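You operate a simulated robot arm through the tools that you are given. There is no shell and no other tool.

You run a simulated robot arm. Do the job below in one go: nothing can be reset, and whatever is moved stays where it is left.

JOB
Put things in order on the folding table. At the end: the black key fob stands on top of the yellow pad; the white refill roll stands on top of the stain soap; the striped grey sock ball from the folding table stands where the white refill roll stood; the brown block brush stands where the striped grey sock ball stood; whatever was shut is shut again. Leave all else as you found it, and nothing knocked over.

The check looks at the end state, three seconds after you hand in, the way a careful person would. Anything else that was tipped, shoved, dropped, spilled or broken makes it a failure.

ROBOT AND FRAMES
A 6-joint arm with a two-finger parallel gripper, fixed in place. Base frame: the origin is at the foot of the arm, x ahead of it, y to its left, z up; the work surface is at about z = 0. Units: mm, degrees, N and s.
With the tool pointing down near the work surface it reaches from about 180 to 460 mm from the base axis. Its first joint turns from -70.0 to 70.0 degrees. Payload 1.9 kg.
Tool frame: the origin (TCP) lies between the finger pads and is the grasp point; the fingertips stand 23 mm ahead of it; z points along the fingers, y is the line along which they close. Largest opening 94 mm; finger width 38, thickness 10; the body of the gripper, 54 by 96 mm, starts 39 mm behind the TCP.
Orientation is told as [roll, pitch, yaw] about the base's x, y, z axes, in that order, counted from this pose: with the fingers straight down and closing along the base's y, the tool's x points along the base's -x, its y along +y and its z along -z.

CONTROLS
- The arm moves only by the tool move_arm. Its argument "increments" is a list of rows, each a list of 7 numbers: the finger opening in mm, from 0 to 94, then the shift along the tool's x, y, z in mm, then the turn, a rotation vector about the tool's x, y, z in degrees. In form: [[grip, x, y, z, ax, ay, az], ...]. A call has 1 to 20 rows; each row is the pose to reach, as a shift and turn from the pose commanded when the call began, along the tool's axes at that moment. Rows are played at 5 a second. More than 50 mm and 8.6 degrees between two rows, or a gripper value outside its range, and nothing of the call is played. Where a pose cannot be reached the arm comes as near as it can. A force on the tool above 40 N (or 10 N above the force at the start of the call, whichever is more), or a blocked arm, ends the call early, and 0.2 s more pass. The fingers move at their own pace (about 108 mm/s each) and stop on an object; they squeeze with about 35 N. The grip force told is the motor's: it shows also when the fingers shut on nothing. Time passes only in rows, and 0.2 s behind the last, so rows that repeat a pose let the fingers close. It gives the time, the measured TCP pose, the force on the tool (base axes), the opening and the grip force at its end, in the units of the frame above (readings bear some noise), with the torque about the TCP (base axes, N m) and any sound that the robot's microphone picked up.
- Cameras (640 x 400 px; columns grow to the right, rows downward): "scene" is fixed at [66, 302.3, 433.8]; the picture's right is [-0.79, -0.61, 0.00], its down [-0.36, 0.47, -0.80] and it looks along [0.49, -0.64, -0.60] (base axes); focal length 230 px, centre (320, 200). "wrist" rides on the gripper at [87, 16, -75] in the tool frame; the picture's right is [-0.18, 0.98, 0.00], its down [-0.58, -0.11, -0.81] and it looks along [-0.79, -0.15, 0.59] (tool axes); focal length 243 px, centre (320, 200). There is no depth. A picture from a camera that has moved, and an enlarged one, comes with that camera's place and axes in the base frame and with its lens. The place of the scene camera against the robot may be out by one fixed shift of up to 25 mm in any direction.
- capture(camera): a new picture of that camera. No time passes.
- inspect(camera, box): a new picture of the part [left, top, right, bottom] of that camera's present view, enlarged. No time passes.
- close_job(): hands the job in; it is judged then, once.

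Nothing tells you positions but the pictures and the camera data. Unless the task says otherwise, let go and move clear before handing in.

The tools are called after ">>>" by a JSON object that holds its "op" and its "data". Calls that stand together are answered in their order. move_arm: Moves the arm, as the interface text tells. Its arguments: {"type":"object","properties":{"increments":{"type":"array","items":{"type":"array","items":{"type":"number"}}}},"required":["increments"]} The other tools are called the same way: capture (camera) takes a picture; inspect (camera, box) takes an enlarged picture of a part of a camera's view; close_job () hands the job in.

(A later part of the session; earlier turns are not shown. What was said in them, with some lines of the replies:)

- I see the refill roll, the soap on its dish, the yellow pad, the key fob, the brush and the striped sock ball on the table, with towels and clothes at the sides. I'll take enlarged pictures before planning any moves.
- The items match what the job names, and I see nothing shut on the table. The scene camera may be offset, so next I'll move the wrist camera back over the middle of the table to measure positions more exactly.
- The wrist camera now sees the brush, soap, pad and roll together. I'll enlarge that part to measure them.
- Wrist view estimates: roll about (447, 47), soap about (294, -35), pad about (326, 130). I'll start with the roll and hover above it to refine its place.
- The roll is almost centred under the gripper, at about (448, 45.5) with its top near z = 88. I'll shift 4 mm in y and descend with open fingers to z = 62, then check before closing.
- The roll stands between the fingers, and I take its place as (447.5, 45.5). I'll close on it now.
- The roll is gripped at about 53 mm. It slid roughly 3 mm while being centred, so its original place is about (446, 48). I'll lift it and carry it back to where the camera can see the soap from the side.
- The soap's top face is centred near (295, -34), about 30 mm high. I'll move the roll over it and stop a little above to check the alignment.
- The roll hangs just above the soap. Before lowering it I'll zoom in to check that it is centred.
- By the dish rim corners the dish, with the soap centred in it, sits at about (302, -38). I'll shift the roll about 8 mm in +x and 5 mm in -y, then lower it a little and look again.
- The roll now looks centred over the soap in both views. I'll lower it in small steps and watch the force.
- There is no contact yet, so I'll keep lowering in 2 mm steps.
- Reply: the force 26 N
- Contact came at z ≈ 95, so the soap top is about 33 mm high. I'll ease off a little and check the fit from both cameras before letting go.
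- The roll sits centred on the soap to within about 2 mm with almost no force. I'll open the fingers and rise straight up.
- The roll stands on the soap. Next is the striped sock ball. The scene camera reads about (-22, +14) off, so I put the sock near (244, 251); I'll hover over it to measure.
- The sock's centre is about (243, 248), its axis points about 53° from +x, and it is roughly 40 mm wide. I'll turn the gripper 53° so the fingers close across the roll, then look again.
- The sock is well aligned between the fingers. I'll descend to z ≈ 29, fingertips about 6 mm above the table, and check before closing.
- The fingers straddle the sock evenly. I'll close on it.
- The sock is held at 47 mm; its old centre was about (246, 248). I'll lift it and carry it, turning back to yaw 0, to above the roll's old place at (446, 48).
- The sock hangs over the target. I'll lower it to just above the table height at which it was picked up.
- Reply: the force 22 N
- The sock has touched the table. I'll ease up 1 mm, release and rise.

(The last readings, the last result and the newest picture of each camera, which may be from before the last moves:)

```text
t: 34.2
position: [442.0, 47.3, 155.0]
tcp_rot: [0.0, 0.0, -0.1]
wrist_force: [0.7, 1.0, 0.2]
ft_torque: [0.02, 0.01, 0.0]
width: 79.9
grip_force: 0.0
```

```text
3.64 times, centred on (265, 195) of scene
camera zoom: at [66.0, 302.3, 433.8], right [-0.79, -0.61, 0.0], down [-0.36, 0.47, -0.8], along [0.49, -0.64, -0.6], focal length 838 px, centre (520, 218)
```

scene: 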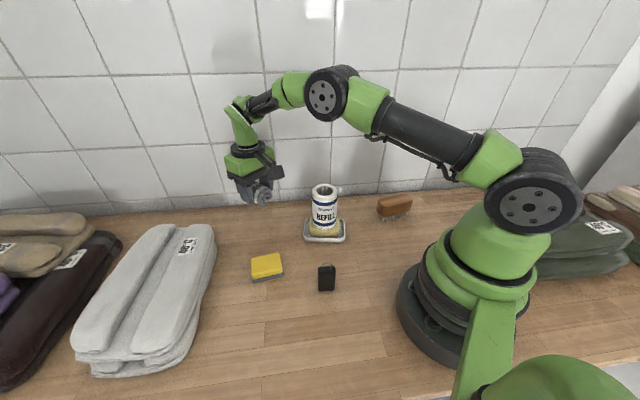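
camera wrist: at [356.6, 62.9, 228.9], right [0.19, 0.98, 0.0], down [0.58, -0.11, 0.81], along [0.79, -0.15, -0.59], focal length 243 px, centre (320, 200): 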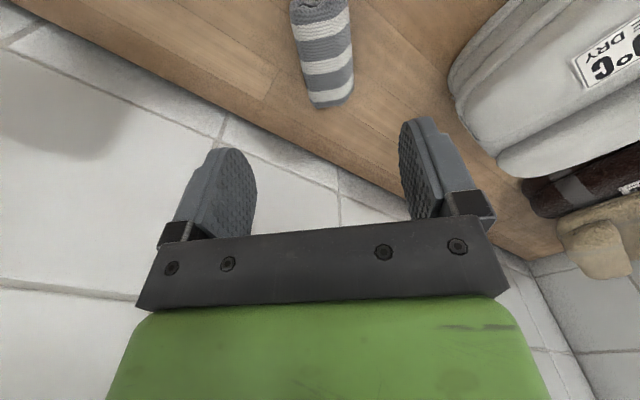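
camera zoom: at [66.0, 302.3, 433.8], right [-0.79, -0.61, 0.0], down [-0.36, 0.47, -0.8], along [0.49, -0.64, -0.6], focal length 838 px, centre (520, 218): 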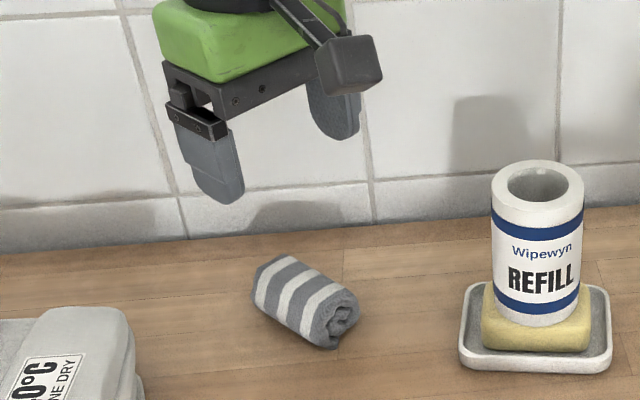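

The sock lies where the roll stood. Next is the brush, which I put near (195, -235). I'll rise well clear of the roll on the soap, fly over there and look.

>>> {"op": "move_arm", "data": {"increments": [[94, 0, 0, -25, 0, 0, 0], [94, 0, 0, -50, 0, 0, 0], [94, 10, -11, -65, 0, 0, 0], [94, 32, -36, -65, 0, 0, 0], [94, 54, -61, -65, 0, 0, 0], [94, 76, -86, -65, 0, 0, 0], [94, 98, -111, -65, 0, 0, 0], [94, 120, -137, -65, 0, 0, 0], [94, 142, -162, -65, 0, 0, 0], [94, 164, -187, -65, 0, 0, 0], [94, 186, -212, -65, 0, 0, 0], [94, 208, -237, -65, 0, 0, 0], [94, 230, -262, -60, 0, 0, 0], [94, 247, -282, -50, 0, 0, 0], [94, 247, -282, -40, 0, 0, 0], [94, 247, -282, -40, 0, 0, 0]]}}

>>> {"op": "capture", "data": {"camera": "wrist"}}

>>> {"op": "capture", "data": {"camera": "scene"}}

```text
t: 37.6
position: [193.2, -233.8, 192.9]
tcp_rot: [0.2, 0.0, -0.1]
wrist_force: [0.0, 0.0, -0.5]
ft_torque: [-0.01, 0.01, -0.02]
width: 93.7
grip_force: 0.1
```

```text
taken
camera wrist: at [107.7, -218.0, 266.8], right [0.19, 0.98, 0.0], down [0.58, -0.11, 0.81], along [0.79, -0.15, -0.59], focal length 243 px, centre (320, 200)
```

wrist: 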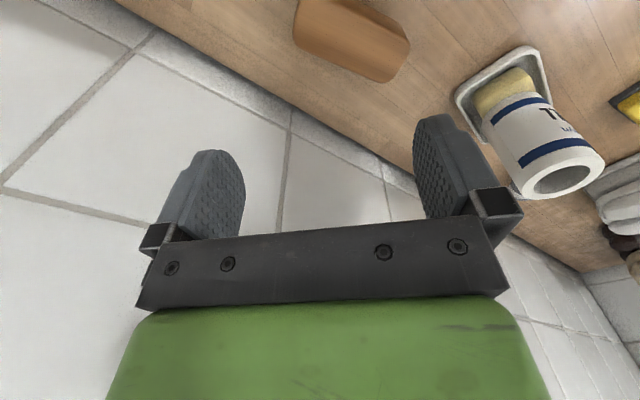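

```text
taken
```

scene: 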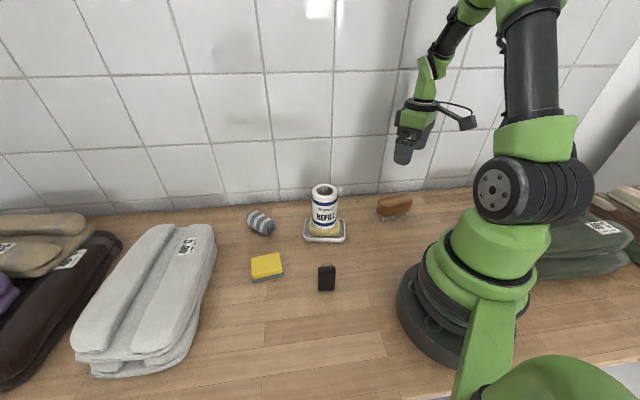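

The brush's long axis also lies about 53° from +x and its centre looks nearer y = -212. I'll shift there and turn the gripper 53° while still well above it.

>>> {"op": "move_arm", "data": {"increments": [[94, 0, 5, 0, 0, 0, -7], [94, 0, 10, 0, 0, 0, -14], [94, 0, 16, 0, 0, 0, -21], [94, -1, 22, 0, 0, 0, -28], [94, -2, 22, 0, 0, 0, -35], [94, -2, 22, 0, 0, 0, -42], [94, -2, 22, 0, 0, 0, -48], [94, -2, 22, 0, 0, 0, -53], [94, -2, 22, 20, 0, 0, -53], [94, -2, 22, 40, 0, 0, -53], [94, -2, 22, 40, 0, 0, -53]]}}

>>> {"op": "capture", "data": {"camera": "wrist"}}

>>> {"op": "capture", "data": {"camera": "scene"}}

```text
t: 40.0
position: [195.7, -210.8, 154.9]
tcp_rot: [0.0, 0.0, 52.9]
wrist_force: [-0.4, 0.0, 0.6]
ft_torque: [0.02, -0.02, -0.01]
width: 93.9
grip_force: 0.0
```

```text
taken
camera wrist: at [131.7, -270.5, 227.4], right [-0.67, 0.74, 0.0], down [0.44, 0.4, 0.81], along [0.6, 0.54, -0.59], focal length 243 px, centre (320, 200)
```

wrist: 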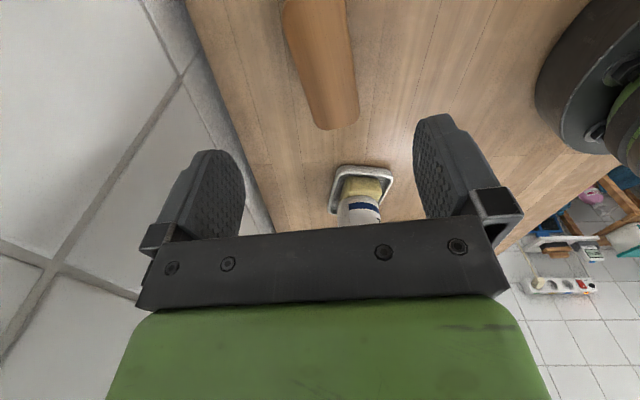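

```text
taken
```

scene: 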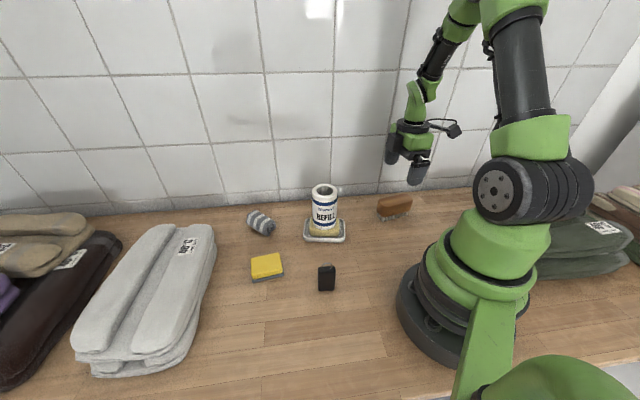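

The pose was reached and the brush lies nearly along the gripper's axis. I'll lower to z ≈ 110, still above it, to see its full length.

>>> {"op": "move_arm", "data": {"increments": [[94, 0, 1.5, 15, 0, 0, 0], [94, 0, 3, 30, 0, 0, 0], [94, 0, 3, 45, 0, 0, 0], [94, 0, 3, 45, 0, 0, 0]]}}

>>> {"op": "capture", "data": {"camera": "wrist"}}

>>> {"op": "inspect", "data": {"camera": "scene", "box": [350, 110, 500, 240]}}

```text
t: 41.0
position: [193.8, -209.4, 108.9]
tcp_rot: [0.0, 0.0, 53.0]
wrist_force: [-0.5, 0.6, -0.9]
ft_torque: [-0.05, -0.04, 0.0]
width: 94.0
grip_force: 0.0
```

```text
taken
camera wrist: at [129.4, -269.0, 182.0], right [-0.67, 0.74, 0.0], down [0.44, 0.4, 0.81], along [0.6, 0.54, -0.59], focal length 243 px, centre (320, 200)
```

wrist: 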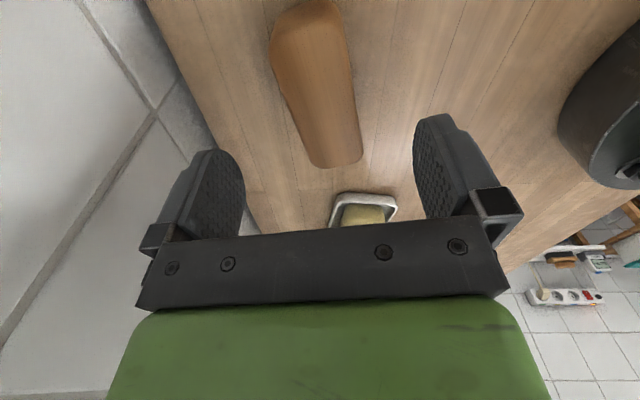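

```text
3.08 times, centred on (425, 175) of scene
camera zoom: at [66.0, 302.3, 433.8], right [-0.79, -0.61, 0.0], down [-0.36, 0.47, -0.8], along [0.49, -0.64, -0.6], focal length 709 px, centre (-3, 277)
```

zoom: 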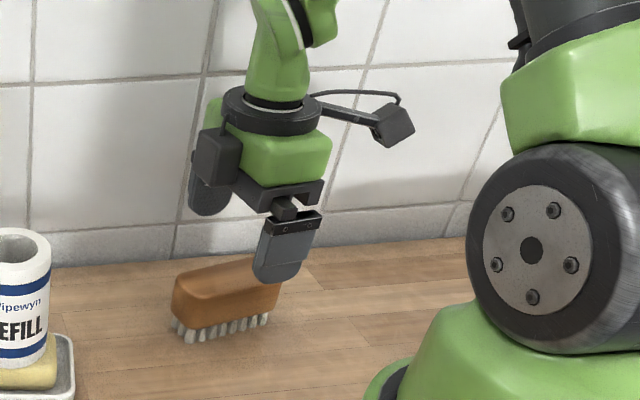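

The brush runs along the gripper axis, offset about 3 mm. I'll correct that, descend to z ≈ 40 around its wooden block, and check.

>>> {"op": "move_arm", "data": {"increments": [[94, -1, 3.5, 10, 0, 0, 0], [94, -2, 3.5, 25, 0, 0, 0], [94, -2, 3.5, 40, 0, 0, 0], [94, -2, 3.5, 55, 0, 0, 0], [94, -2, 3.5, 69, 0, 0, 0], [94, -2, 3.5, 69, 0, 0, 0]]}}

>>> {"op": "capture", "data": {"camera": "wrist"}}

>>> {"op": "inspect", "data": {"camera": "scene", "box": [350, 130, 480, 240]}}

```text
t: 42.4
position: [193.5, -204.3, 39.9]
tcp_rot: [0.0, 0.1, 52.9]
wrist_force: [-0.2, 0.1, 0.0]
ft_torque: [0.0, 0.02, -0.01]
width: 94.3
grip_force: 0.1
```

```text
taken
camera wrist: at [129.1, -265.8, 112.9], right [-0.67, 0.74, 0.0], down [0.44, 0.4, 0.81], along [0.6, 0.54, -0.59], focal length 243 px, centre (320, 200)
```

wrist: 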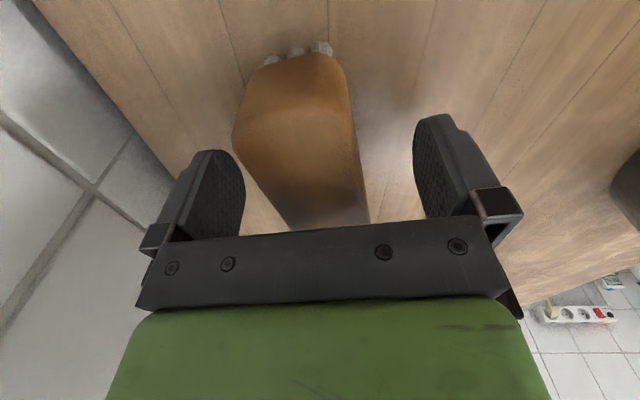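

```text
3.64 times, centred on (415, 185) of scene
camera zoom: at [66.0, 302.3, 433.8], right [-0.79, -0.61, 0.0], down [-0.36, 0.47, -0.8], along [0.49, -0.64, -0.6], focal length 838 px, centre (-26, 254)
```

zoom: 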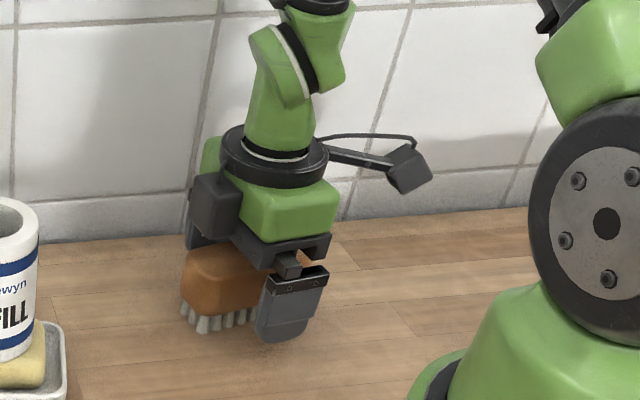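

The fingers straddle the block evenly. I'll close on it.

>>> {"op": "move_arm", "data": {"increments": [[75, 0, 0, 0, 0, 0, 0], [60, 0, 0, 0, 0, 0, 0], [48, 0, 0, 0, 0, 0, 0], [36, 0, 0, 0, 0, 0, 0], [28, 0, 0, 0, 0, 0, 0], [28, 0, 0, 0, 0, 0, 0], [28, 0, 0, 0, 0, 0, 0]]}}

>>> {"op": "capture", "data": {"camera": "wrist"}}

```text
t: 44.0
position: [194.1, -206.8, 40.1]
tcp_rot: [0.0, 0.0, 52.9]
wrist_force: [0.1, -0.1, 1.2]
ft_torque: [-0.04, 0.06, 0.0]
width: 39.6
grip_force: 34.8
```

```text
taken
camera wrist: at [129.1, -265.7, 113.2], right [-0.67, 0.74, 0.0], down [0.44, 0.4, 0.81], along [0.6, 0.54, -0.59], focal length 243 px, centre (320, 200)
```

wrist: 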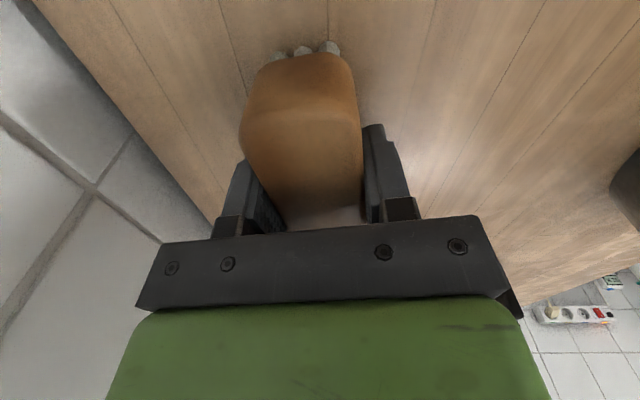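

The brush is held at 39.6 mm. I'll lift it straight up to z ≈ 185, which clears everything including the roll on the soap.

>>> {"op": "move_arm", "data": {"increments": [[28, 0, 0, -8, 0, 0, 0], [28, 0, 0, -25, 0, 0, 0], [28, 0, 0, -50, 0, 0, 0], [28, 0, 0, -75, 0, 0, 0], [28, 0, 0, -100, 0, 0, 0], [28, 0, 0, -125, 0, 0, 0], [28, 0, 0, -145, 0, 0, 0], [28, 0, 0, -145, 0, 0, 0]]}}

>>> {"op": "capture", "data": {"camera": "scene"}}

```text
t: 45.8
position: [191.7, -207.0, 184.7]
tcp_rot: [0.0, 0.0, 52.7]
wrist_force: [-0.3, -0.1, -1.3]
ft_torque: [0.03, 0.0, 0.01]
width: 39.9
grip_force: 35.1
```

```text
taken
```

scene: 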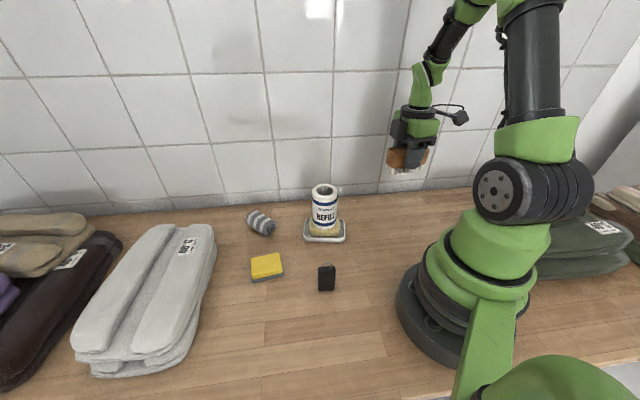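

Now I'll carry the brush across at that height to above the sock's old place.

>>> {"op": "move_arm", "data": {"increments": [[28, -14, 8, 0, 0, 0, 0], [28, -36, 21, 0, 0, 0, 0], [28, -60, 35, 0, 0, 0, 0], [28, -86, 51, 0, 0, 0, 0], [28, -112, 66, 0, 0, 0, 0], [28, -138, 81, 0, 0, 0, 0], [28, -164, 97, 0, 0, 0, 0], [28, -190, 112, 0, 0, 0, 0], [28, -216, 127, 0, 0, 0, 0], [28, -242, 143, 0, 0, 0, 0], [28, -268, 158, 0, 0, 0, 0], [28, -294, 173, 0, 0, 0, 0], [28, -320, 189, 0, 0, 0, 0], [28, -346, 204, 0, 0, 0, 0], [28, -370, 218, 0, 0, 0, 0], [28, -386, 228, 0, 0, 0, 0], [28, -394, 232, 0, 0, 0, 0], [28, -394, 232, 0, 0, 0, 0]]}}

>>> {"op": "capture", "data": {"camera": "scene"}}

>>> {"op": "capture", "data": {"camera": "wrist"}}

```text
t: 49.6
position: [246.6, 247.4, 185.4]
tcp_rot: [-0.1, 0.0, 53.0]
wrist_force: [-0.2, -0.3, -1.4]
ft_torque: [-0.02, 0.03, -0.01]
width: 39.8
grip_force: 34.9
```

```text
taken
```

scene: 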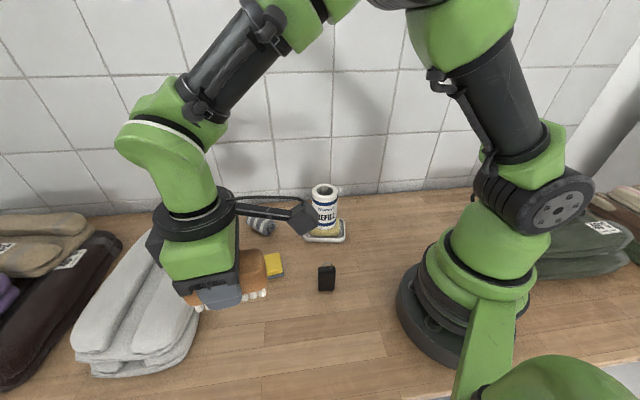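

```text
taken
camera wrist: at [181.6, 187.3, 259.4], right [-0.67, 0.74, 0.0], down [0.44, 0.4, 0.81], along [0.6, 0.54, -0.59], focal length 243 px, centre (320, 200)
```

wrist: 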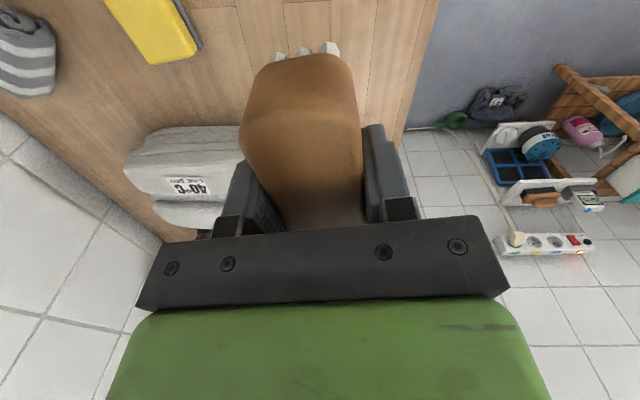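

The brush is over the sock's old place. I'll lower it to just above the table.

>>> {"op": "move_arm", "data": {"increments": [[28, 0, 0, 20, 0, 0, 0], [28, 0, 0, 45, 0, 0, 0], [28, 0, 0, 70, 0, 0, 0], [28, 0, 0, 95, 0, 0, 0], [28, 0, 0, 118, 0, 0, 0], [28, 0, 0, 133, 0, 0, 0], [28, 0, 0, 141, 0, 0, 0], [28, 0, 0, 141, 0, 0, 0]]}}

>>> {"op": "inspect", "data": {"camera": "scene", "box": [150, 250, 330, 390]}}

>>> {"op": "capture", "data": {"camera": "wrist"}}

```text
t: 51.4
position: [245.9, 248.4, 44.6]
tcp_rot: [0.0, 0.0, 52.9]
wrist_force: [0.6, 1.0, -1.3]
ft_torque: [0.0, -0.01, -0.02]
width: 39.6
grip_force: 34.8
```

```text
2.86 times, centred on (240, 320) of scene
camera zoom: at [66.0, 302.3, 433.8], right [-0.79, -0.61, 0.0], down [-0.36, 0.47, -0.8], along [0.49, -0.64, -0.6], focal length 658 px, centre (549, -143)
```

zoom: 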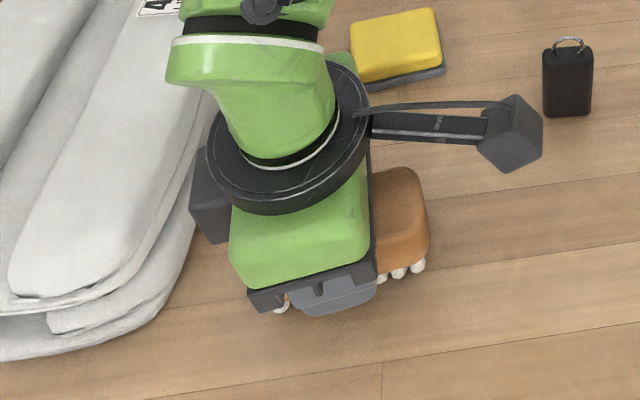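

```text
taken
camera wrist: at [181.6, 189.2, 118.2], right [-0.67, 0.74, 0.0], down [0.44, 0.4, 0.81], along [0.6, 0.54, -0.59], focal length 243 px, centre (320, 200)
```

wrist: 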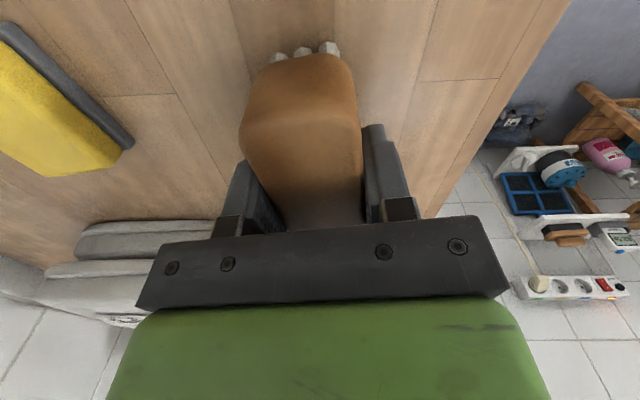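

>>> {"op": "move_arm", "data": {"increments": [[28, -1.5, 0, 0, 0, 0, 0], [28, -3, 0, 1.5, 0, 0, 0], [28, -3, 0, 3, 0, 0, 0], [28, -3, 0, 3, 0, 0, 0]]}}

```text
t: 52.4
position: [247.5, 251.3, 42.1]
tcp_rot: [0.0, -0.1, 52.8]
wrist_force: [-0.3, 0.0, -1.2]
ft_torque: [0.0, -0.03, 0.02]
width: 39.7
grip_force: 35.0
```

>>> {"op": "move_arm", "data": {"increments": [[28, 0, 0, 1, 0, 0, 0], [28, 0, 0, 1.5, 0, 0, 0], [28, 0, 0, 1.5, 0, 0, 0]]}}

```text
t: 53.2
position: [247.7, 249.5, 39.3]
tcp_rot: [0.0, 0.0, 52.9]
wrist_force: [-0.4, -0.2, -1.4]
ft_torque: [0.04, -0.02, -0.04]
width: 39.9
grip_force: 34.5
```

There is still no contact, so I'll lower a little further.

>>> {"op": "move_arm", "data": {"increments": [[28, 0, 0, 0.7, 0, 0, 0], [28, 0, 0, 1.2, 0, 0, 0], [28, 0, 0, 1.2, 0, 0, 0]]}}

```text
t: 54.0
position: [247.7, 250.2, 39.6]
tcp_rot: [-0.1, -0.2, 52.8]
wrist_force: [-6.2, -8.8, 25.5]
ft_torque: [-0.08, 0.05, -0.04]
width: 39.6
grip_force: 34.4
```

The brush has touched down. I'll ease off, release and rise.

>>> {"op": "move_arm", "data": {"increments": [[28, 0, 0, -0.9, 0, 0, 0], [28, 0, 0, -0.9, 0, 0, 0], [46, 0, 0, -0.9, 0, 0, 0], [56, 0, 0, -0.9, 0, 0, 0], [76, 0, 0, -0.9, 0, 0, 0], [84, 0, 0, -0.9, 0, 0, 0], [84, 0, 0, -12, 0, 0, 0], [84, 0, 0, -35, 0, 0, 0], [84, 0, 0, -60, 0, 0, 0], [84, 0, 0, -90, 0, 0, 0], [84, 0, 0, -120, 0, 0, 0], [84, 0, 0, -120, 0, 0, 0]]}}

>>> {"op": "capture", "data": {"camera": "wrist"}}

>>> {"op": "capture", "data": {"camera": "scene"}}

```text
t: 56.6
position: [246.8, 250.0, 158.2]
tcp_rot: [0.0, 0.1, 52.9]
wrist_force: [0.0, -0.7, -0.8]
ft_torque: [0.03, -0.03, 0.04]
width: 84.0
grip_force: 0.0
```

```text
taken
camera wrist: at [181.6, 191.0, 231.9], right [-0.67, 0.74, 0.0], down [0.44, 0.4, 0.81], along [0.6, 0.54, -0.59], focal length 243 px, centre (320, 200)
```

wrist: 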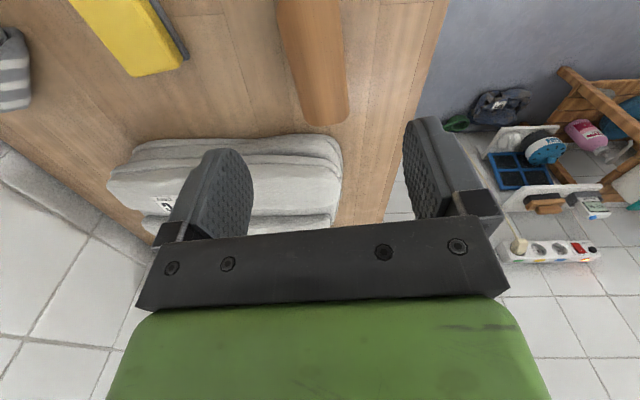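

```text
taken
```

scene: 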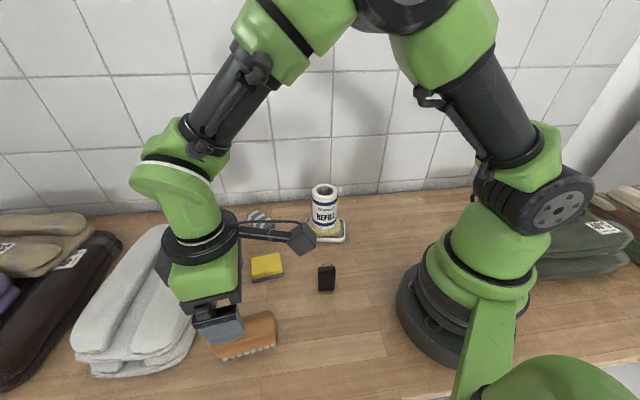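

The brush stands where the sock was. Last is the key fob: it stands upright near (204, 88), roughly 31 by 13 mm and 58 mm tall, with its broad side along about 44°. I'll hover over it at yaw 44°.

>>> {"op": "move_arm", "data": {"increments": [[84, 10, -4, 0, 0, 0, 2], [84, 35, -14, 0, 0, 0, 4], [84, 60, -24, 0, 0, 0, 6], [84, 85, -35, 0, 0, 0, 8], [84, 110, -45, 0, 0, 0, 9], [84, 135, -55, 5, 0, 0, 9], [84, 150, -61, 12, 0, 0, 9], [84, 155, -63, 18, 0, 0, 9], [84, 155, -63, 18, 0, 0, 9]]}}

>>> {"op": "capture", "data": {"camera": "wrist"}}

>>> {"op": "capture", "data": {"camera": "scene"}}

```text
t: 58.6
position: [205.6, 88.6, 140.2]
tcp_rot: [0.1, 0.0, 43.8]
wrist_force: [0.6, -0.4, 0.2]
ft_torque: [-0.01, -0.02, 0.01]
width: 84.0
grip_force: 0.0
```

```text
taken
camera wrist: at [131.0, 40.9, 213.6], right [-0.55, 0.84, 0.0], down [0.49, 0.32, 0.81], along [0.67, 0.44, -0.59], focal length 243 px, centre (320, 200)
```

wrist: 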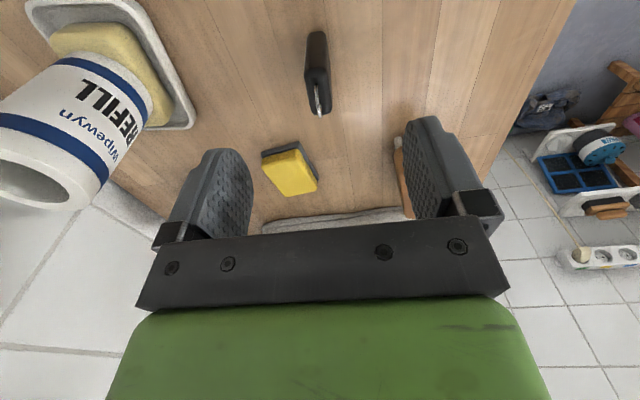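

```text
taken
```

scene: 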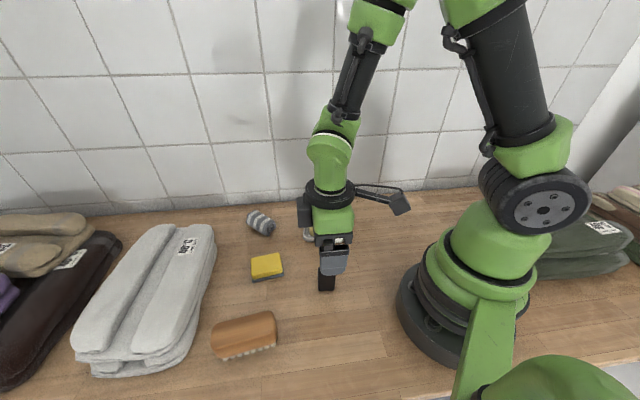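

>>> {"op": "inspect", "data": {"camera": "wrist", "box": [260, 10, 380, 130]}}

>>> {"op": "inspect", "data": {"camera": "wrist", "box": [240, 125, 340, 205]}}

>>> {"op": "inspect", "data": {"camera": "scene", "box": [235, 240, 345, 300]}}

```text
3.33 times, centred on (320, 70) of wrist
camera zoom: at [131.0, 40.9, 213.6], right [-0.55, 0.84, 0.0], down [0.49, 0.32, 0.81], along [0.67, 0.44, -0.59], focal length 809 px, centre (320, 633)
```

zoom: 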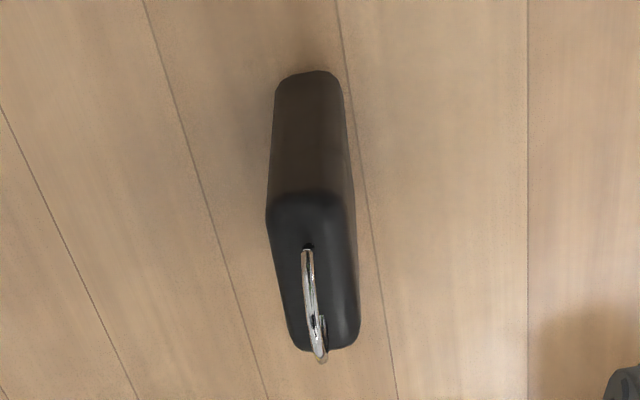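

```text
5.00 times, centred on (290, 165) of wrist
camera zoom: at [131.0, 40.9, 213.6], right [-0.55, 0.84, 0.0], down [0.49, 0.32, 0.81], along [0.67, 0.44, -0.59], focal length 1213 px, centre (470, 375)
```

zoom: 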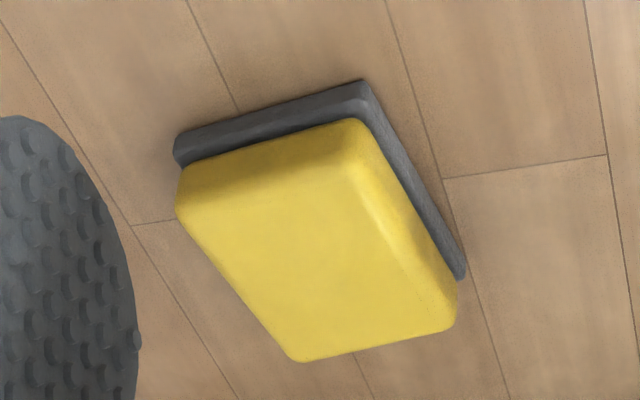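

```text
5.82 times, centred on (290, 270) of scene
camera zoom: at [66.0, 302.3, 433.8], right [-0.79, -0.61, 0.0], down [-0.36, 0.47, -0.8], along [0.49, -0.64, -0.6], focal length 1341 px, centre (494, -207)
```

zoom: 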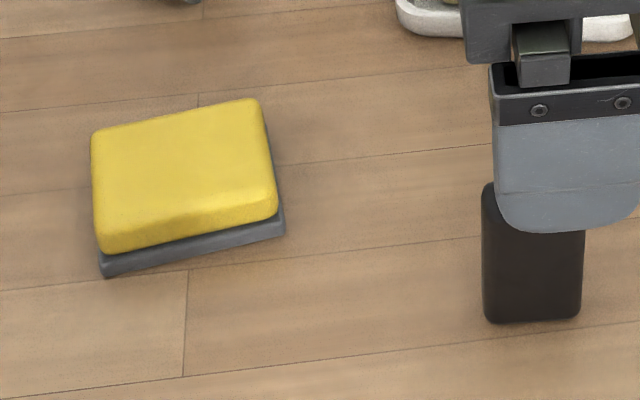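

The fob lies directly under the gripper, about 3° off in angle. I'll correct that, descend to z ≈ 42 with a narrower opening, and check.

>>> {"op": "move_arm", "data": {"increments": [[70, 0, -0.5, 10, 0, 0, 1.5], [60, 0, -0.8, 30, 0, 0, 3], [60, 0, -0.8, 50, 0, 0, 3], [60, 0, -0.8, 70, 0, 0, 3], [60, 0, -0.8, 85, 0, 0, 3], [60, 0, -0.8, 98, 0, 0, 3], [60, 0, -0.8, 98, 0, 0, 3]]}}

>>> {"op": "capture", "data": {"camera": "wrist"}}

>>> {"op": "inspect", "data": {"camera": "scene", "box": [260, 210, 400, 310]}}

```text
t: 60.2
position: [206.5, 89.2, 42.5]
tcp_rot: [0.0, -0.1, 40.8]
wrist_force: [-0.2, -0.2, 0.5]
ft_torque: [-0.01, 0.0, -0.02]
width: 59.9
grip_force: 0.1
```

```text
taken
camera wrist: at [130.2, 43.8, 116.0], right [-0.5, 0.86, 0.0], down [0.51, 0.3, 0.81], along [0.7, 0.41, -0.59], focal length 243 px, centre (320, 200)
```

wrist: 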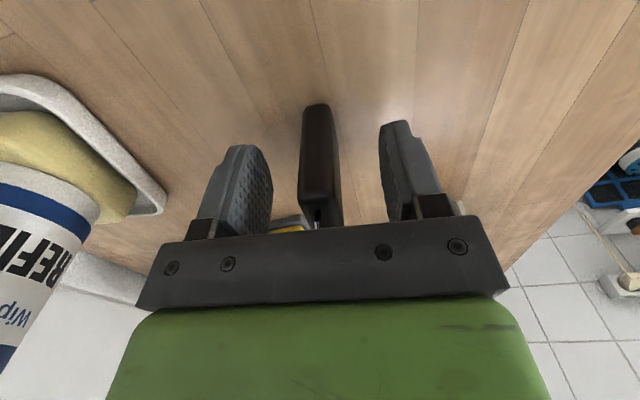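

```text
4.00 times, centred on (330, 260) of scene
camera zoom: at [66.0, 302.3, 433.8], right [-0.79, -0.61, 0.0], down [-0.36, 0.47, -0.8], along [0.49, -0.64, -0.6], focal length 922 px, centre (280, -40)
```

zoom: 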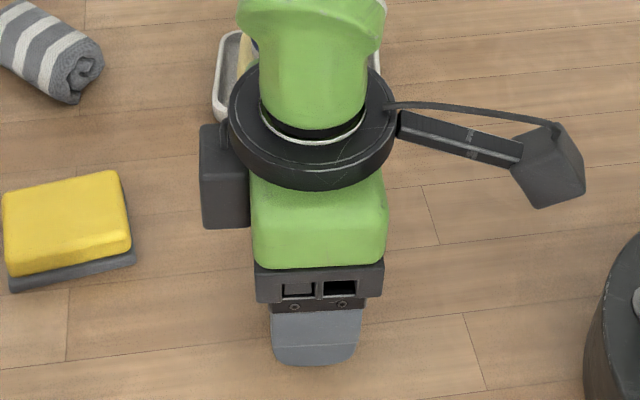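

The fob is centred between the fingers. I'll close gently.

>>> {"op": "move_arm", "data": {"increments": [[45, 0, 0, 0, 0, 0, 0], [32, 0, 0, 0, 0, 0, 0], [24, 0, 0, 0, 0, 0, 0], [19, 0, 0, 0, 0, 0, 0], [14, 0, 0, 0, 0, 0, 0], [8, 0, 0, 0, 0, 0, 0], [8, 0, 0, 0, 0, 0, 0]]}}

>>> {"op": "capture", "data": {"camera": "wrist"}}

```text
t: 61.8
position: [204.9, 88.9, 41.7]
tcp_rot: [0.0, -0.1, 41.0]
wrist_force: [0.4, 0.6, 1.7]
ft_torque: [0.0, -0.01, 0.01]
width: 15.1
grip_force: 35.2
```

```text
taken
camera wrist: at [130.2, 43.7, 116.2], right [-0.5, 0.86, 0.0], down [0.51, 0.3, 0.81], along [0.7, 0.41, -0.59], focal length 243 px, centre (320, 200)
```

wrist: 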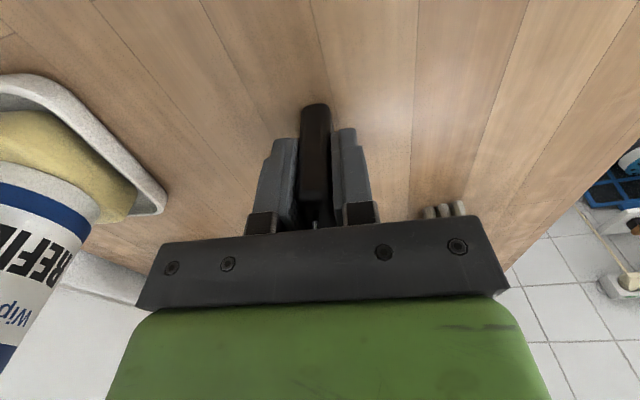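

The fob is held at 15 mm. I put the pad's centre at about (330, 131), roughly 68 by 50 mm and 25 mm high. I'll lift the fob and bring it over the pad.

>>> {"op": "move_arm", "data": {"increments": [[8, 0, 0, -8, 0, 0, 0], [8, 0, 0, -25, 0, 0, 0], [8, 0, 0, -45, 0, 0, 0], [8, 0, 0, -65, 0, 0, 0], [8, -15, -6, -70, 0, 0, 0], [8, -40, -16, -70, 0, 0, 0], [8, -65, -27, -70, 0, 0, 0], [8, -90, -37, -70, 0, 0, 0], [8, -110, -45, -70, 0, 0, 0], [8, -121.6, -50, -70, 0, 0, 0], [8, -121.6, -50, -70, 0, 0, 0]]}}

>>> {"op": "capture", "data": {"camera": "wrist"}}

>>> {"op": "inspect", "data": {"camera": "scene", "box": [200, 180, 340, 300]}}

```text
t: 64.2
position: [329.0, 130.5, 113.7]
tcp_rot: [0.0, 0.0, 40.9]
wrist_force: [0.2, 0.6, -0.4]
ft_torque: [-0.02, 0.01, 0.0]
width: 15.2
grip_force: 35.0
```

```text
taken
camera wrist: at [253.6, 85.7, 186.5], right [-0.5, 0.86, 0.0], down [0.51, 0.3, 0.81], along [0.7, 0.41, -0.59], focal length 243 px, centre (320, 200)
```

wrist: 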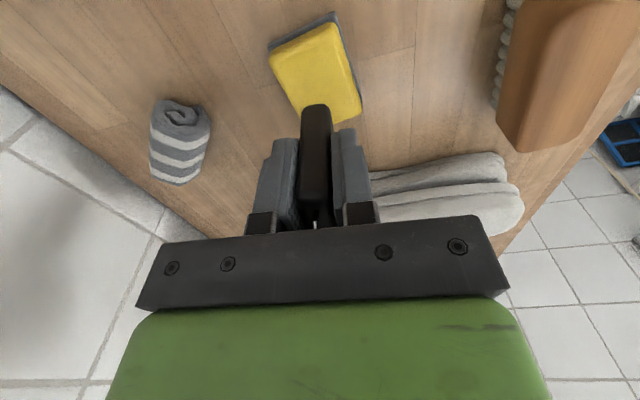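

```text
3.33 times, centred on (270, 240) of scene
camera zoom: at [66.1, 302.3, 433.8], right [-0.79, -0.61, 0.0], down [-0.36, 0.47, -0.8], along [0.49, -0.64, -0.6], focal length 768 px, centre (487, 67)
```

zoom: 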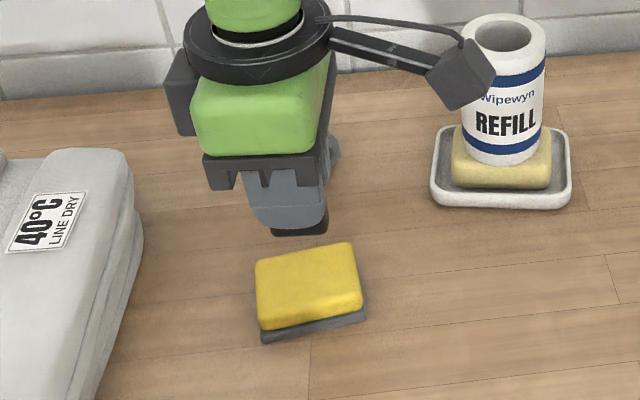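

>>> {"op": "inspect", "data": {"camera": "wrist", "box": [250, 0, 380, 130]}}

```text
3.08 times, centred on (315, 65) of wrist
camera zoom: at [253.6, 85.7, 186.5], right [-0.5, 0.86, 0.0], down [0.51, 0.3, 0.81], along [0.7, 0.41, -0.59], focal length 746 px, centre (335, 615)
```

zoom: 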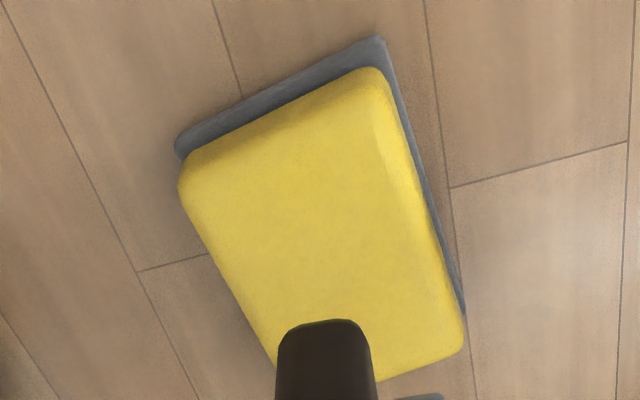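

The pad's centre comes out at (332, 131), just 3 mm from where the fob is. I'll correct that and lower the fob to about 8 mm above the pad.

>>> {"op": "move_arm", "data": {"increments": [[8, -2, -1.6, 8, 0, 0, 0], [8, -2, -1.6, 18, 0, 0, 0], [8, -2, -1.6, 28, 0, 0, 0], [8, -2, -1.6, 36, 0, 0, 0], [8, -2, -1.6, 36, 0, 0, 0]]}}

>>> {"op": "inspect", "data": {"camera": "scene", "box": [220, 210, 320, 290]}}

>>> {"op": "inspect", "data": {"camera": "wrist", "box": [230, 30, 400, 150]}}

```text
t: 65.4
position: [332.1, 129.5, 77.8]
tcp_rot: [0.0, 0.0, 40.9]
wrist_force: [1.3, 0.4, -0.8]
ft_torque: [-0.01, 0.02, 0.02]
width: 15.0
grip_force: 35.1
```

```text
5.00 times, centred on (270, 250) of scene
camera zoom: at [66.0, 302.3, 433.8], right [-0.79, -0.61, 0.0], down [-0.36, 0.47, -0.8], along [0.49, -0.64, -0.6], focal length 1152 px, centre (570, -50)
```

zoom: 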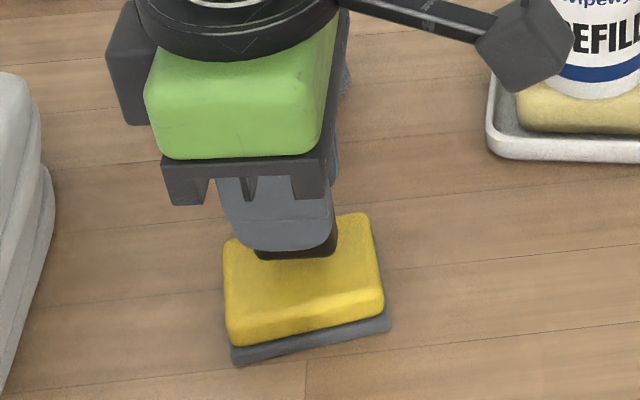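

```text
3.33 times, centred on (315, 90) of wrist
camera zoom: at [257.2, 85.7, 150.4], right [-0.5, 0.86, 0.0], down [0.51, 0.3, 0.81], along [0.7, 0.41, -0.59], focal length 809 px, centre (337, 567)
```

zoom: 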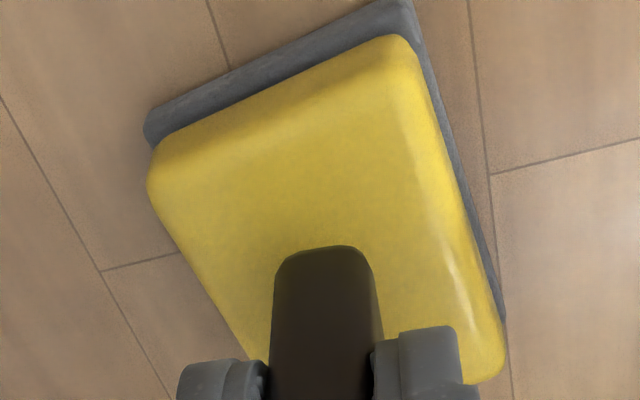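

The fob is centred over the pad. I'll lower in small steps until contact.

>>> {"op": "move_arm", "data": {"increments": [[8, 0, 0, 2, 0, 0, 0], [8, 0, 0, 4, 0, 0, 0], [8, 0, 0, 6, 0, 0, 0], [8, 0, 0, 6, 0, 0, 0]]}}

>>> {"op": "inspect", "data": {"camera": "scene", "box": [220, 210, 320, 290]}}

```text
t: 66.4
position: [331.3, 130.3, 69.9]
tcp_rot: [0.0, 0.0, 40.8]
wrist_force: [-0.1, -0.4, 0.3]
ft_torque: [-0.01, 0.02, -0.01]
width: 15.1
grip_force: 34.9
```

```text
5.00 times, centred on (270, 250) of scene
camera zoom: at [66.0, 302.3, 433.8], right [-0.79, -0.61, 0.0], down [-0.36, 0.47, -0.8], along [0.49, -0.64, -0.6], focal length 1152 px, centre (570, -50)
```

zoom: 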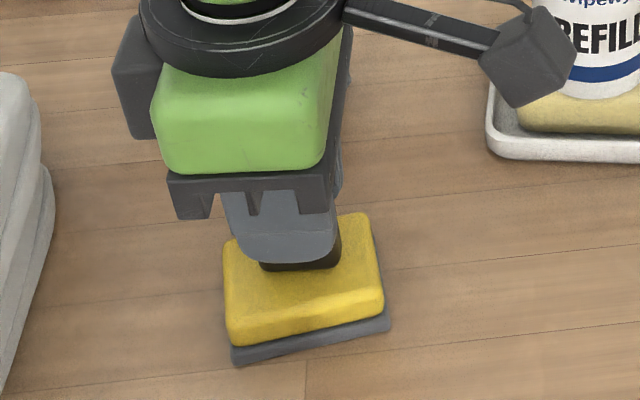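

>>> {"op": "move_arm", "data": {"increments": [[8, 0, 0, 1, 0, 0, 0], [8, 0, 0, 2, 0, 0, 0], [8, 0, 0, 2, 0, 0, 0]]}}

```text
t: 67.2
position: [332.1, 130.2, 68.7]
tcp_rot: [0.1, -0.1, 40.9]
wrist_force: [-3.0, -1.7, 15.4]
ft_torque: [-0.03, 0.15, 0.0]
width: 15.3
grip_force: 35.3
```

The fob has touched the pad. I'll ease off slightly and check the fit before releasing.

>>> {"op": "move_arm", "data": {"increments": [[8, 0, 0, -0.4, 0, 0, 0], [8, 0, 0, -0.7, 0, 0, 0], [8, 0, 0, -0.7, 0, 0, 0]]}}

>>> {"op": "inspect", "data": {"camera": "wrist", "box": [230, 30, 400, 150]}}

>>> {"op": "inspect", "data": {"camera": "scene", "box": [220, 210, 320, 290]}}

```text
t: 68.0
position: [330.8, 131.1, 68.8]
tcp_rot: [0.0, -0.1, 41.0]
wrist_force: [1.7, 1.0, 6.6]
ft_torque: [0.0, -0.13, -0.02]
width: 15.2
grip_force: 35.0
```

```text
3.33 times, centred on (315, 90) of wrist
camera zoom: at [256.4, 85.9, 142.1], right [-0.5, 0.86, 0.0], down [0.51, 0.3, 0.81], along [0.7, 0.41, -0.59], focal length 809 px, centre (337, 567)
```

zoom: 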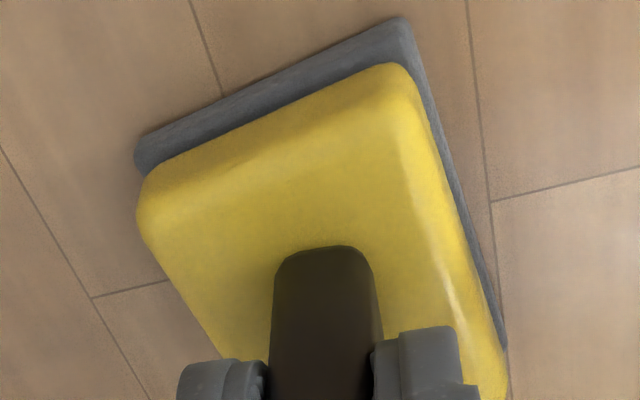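

```text
5.00 times, centred on (270, 250) of scene
camera zoom: at [66.0, 302.3, 433.8], right [-0.79, -0.61, 0.0], down [-0.36, 0.47, -0.8], along [0.49, -0.64, -0.6], focal length 1152 px, centre (570, -50)
```

zoom: 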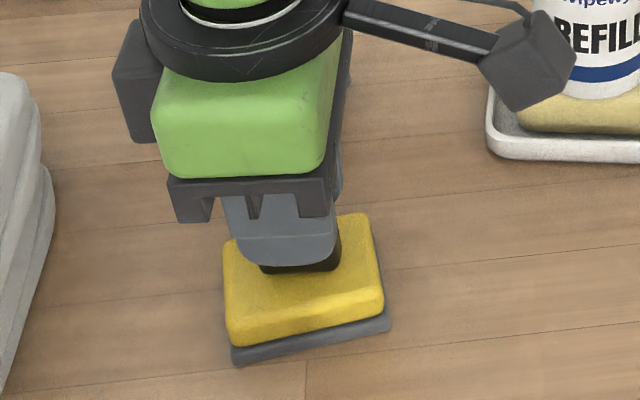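

>>> {"op": "move_arm", "data": {"increments": [[8, 0, 0, -0.3, 0, 0, 0], [8, 0, 0, -0.3, 0, 0, 0], [18, 0, 0, -0.3, 0, 0, 0], [22, 0, 0, -0.3, 0, 0, 0], [28, 0, 0, -0.3, 0, 0, 0], [40, 0, 0, -0.3, 0, 0, 0], [56, 0, 0, -0.3, 0, 0, 0], [56, 0, 0, -0.3, 0, 0, 0]]}}

>>> {"op": "capture", "data": {"camera": "wrist"}}

>>> {"op": "inspect", "data": {"camera": "scene", "box": [220, 210, 320, 290]}}

```text
t: 69.8
position: [331.5, 131.9, 69.3]
tcp_rot: [0.0, 0.0, 40.9]
wrist_force: [-0.5, -0.6, 0.0]
ft_torque: [-0.01, -0.01, 0.03]
width: 55.9
grip_force: 0.1
```

```text
taken
camera wrist: at [256.5, 85.9, 142.9], right [-0.5, 0.86, 0.0], down [0.51, 0.3, 0.81], along [0.7, 0.41, -0.59], focal length 243 px, centre (320, 200)
```

wrist: 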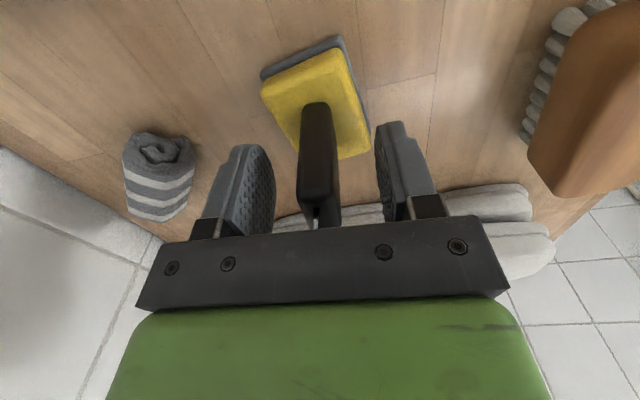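

```text
5.00 times, centred on (270, 250) of scene
camera zoom: at [66.0, 302.3, 433.8], right [-0.79, -0.61, 0.0], down [-0.36, 0.47, -0.8], along [0.49, -0.64, -0.6], focal length 1152 px, centre (570, -50)
```

zoom: 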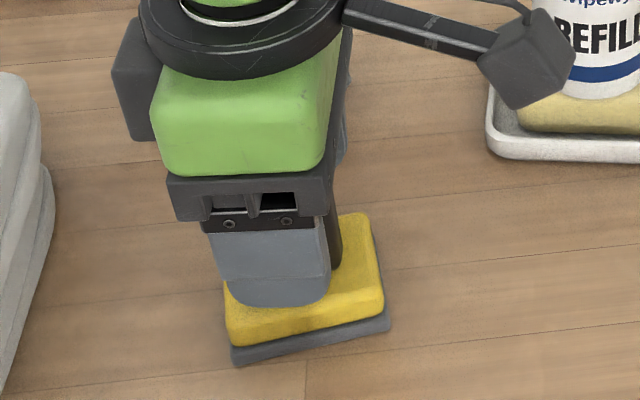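

The fob stands free between the open fingers. I'll rise straight up and clear the area, then inspect everything.

>>> {"op": "move_arm", "data": {"increments": [[56, 0, 0, -8, 0, 0, 0], [56, 0, 0, -25, 0, 0, 0], [56, 0, 0, -50, 0, 0, 0], [56, 0, 0, -78, 0, 0, 0], [56, 0, 0, -106, 0, 0, 0], [56, 0, 0, -134, 0, 0, 0], [56, 0, 0, -160, 0, 0, 0], [56, 0, 0, -180, 0, 0, 0], [56, 0, 0, -180, 0, 0, 0]]}}

>>> {"op": "capture", "data": {"camera": "scene"}}

>>> {"op": "capture", "data": {"camera": "wrist"}}

>>> {"op": "inspect", "data": {"camera": "scene", "box": [200, 180, 400, 380]}}

```text
t: 71.8
position: [332.8, 130.9, 249.6]
tcp_rot: [-0.1, 0.0, 40.8]
wrist_force: [-0.2, -0.6, 0.7]
ft_torque: [0.0, -0.01, 0.03]
width: 56.2
grip_force: 0.2
```

```text
taken
```

scene: 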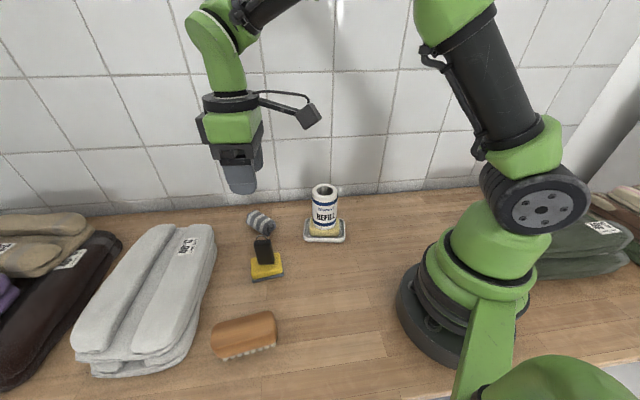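

```text
taken
camera wrist: at [256.6, 85.3, 322.7], right [-0.5, 0.86, 0.0], down [0.51, 0.3, 0.81], along [0.7, 0.41, -0.59], focal length 243 px, centre (320, 200)
```

wrist: 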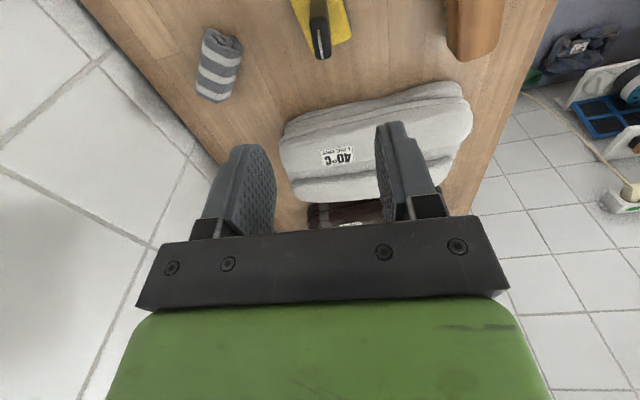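

```text
2.00 times, centred on (300, 280) of scene
camera zoom: at [66.0, 302.3, 433.8], right [-0.79, -0.61, 0.0], down [-0.36, 0.47, -0.8], along [0.49, -0.64, -0.6], focal length 461 px, centre (360, 40)
```

zoom: 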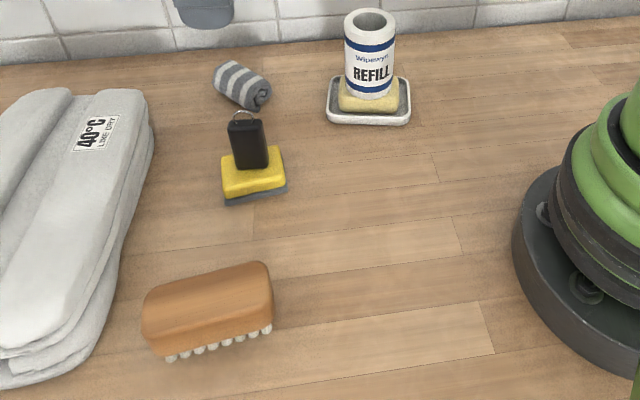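

Everything looks in place. I'll let a couple of seconds pass and take a last close look to make sure nothing is shifting.

>>> {"op": "move_arm", "data": {"increments": [[60, 0, 0, -5, 0, 0, 0], [60, 0, 0, -10, 0, 0, 0], [60, 0, 0, -10, 0, 0, 0], [60, 0, 0, -10, 0, 0, 0], [60, 0, 0, -10, 0, 0, 0], [60, 0, 0, -10, 0, 0, 0], [60, 0, 0, -10, 0, 0, 0], [60, 0, 0, -10, 0, 0, 0], [60, 0, 0, -10, 0, 0, 0], [60, 0, 0, -10, 0, 0, 0]]}}

>>> {"op": "inspect", "data": {"camera": "scene", "box": [230, 180, 360, 290]}}

>>> {"op": "inspect", "data": {"camera": "scene", "box": [180, 290, 320, 380]}}

```text
t: 74.0
position: [332.2, 130.1, 259.9]
tcp_rot: [0.0, -0.1, 40.9]
wrist_force: [0.3, -0.6, 0.2]
ft_torque: [-0.02, -0.03, 0.05]
width: 60.5
grip_force: 0.1
```

```text
3.64 times, centred on (295, 235) of scene
camera zoom: at [66.0, 302.3, 433.8], right [-0.79, -0.61, 0.0], down [-0.36, 0.47, -0.8], along [0.49, -0.64, -0.6], focal length 838 px, centre (411, 73)
```

zoom: 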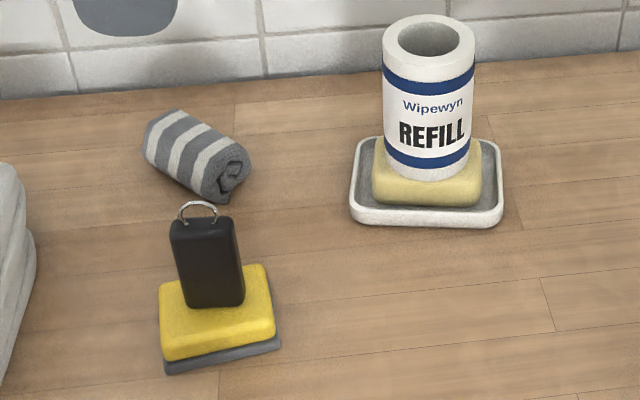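

```text
4.44 times, centred on (250, 335) of scene
camera zoom: at [66.0, 302.3, 433.8], right [-0.79, -0.61, 0.0], down [-0.36, 0.47, -0.8], along [0.49, -0.64, -0.6], focal length 1024 px, centre (631, -400)
```

zoom: 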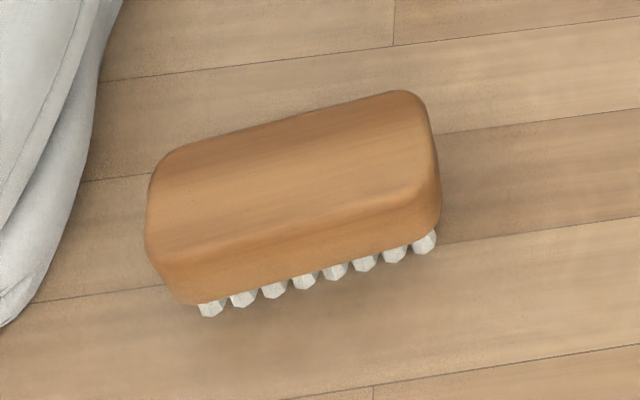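

The roll stands on the soap and the fob stands on the pad. The sock lies within about 7 mm of the roll's old place, and the brush stands within about 8 mm of the sock's. Nothing was shut to begin with, nothing else has moved and the arm is clear, so I'm handing in.

>>> {"op": "close_job", "data": {}}

```text
The job is handed in.
```

The job is handed in, and the last pictures showed everything standing and still:

- **Key fob:** it stands upright near the middle of the yellow pad.
- **Refill roll:** it stands on the stain soap, centred to within about 2 mm.
- **Sock ball:** it lies where the roll stood, about 7 mm off by my estimate.
- **Brush:** it stands bristles down where the sock ball was, about 8 mm off by my estimate.

I saw nothing on the table that was shut, so there was nothing to close again. The pad, soap dish and folded laundry look unmoved, nothing was knocked over, and the arm ended clear of everything.
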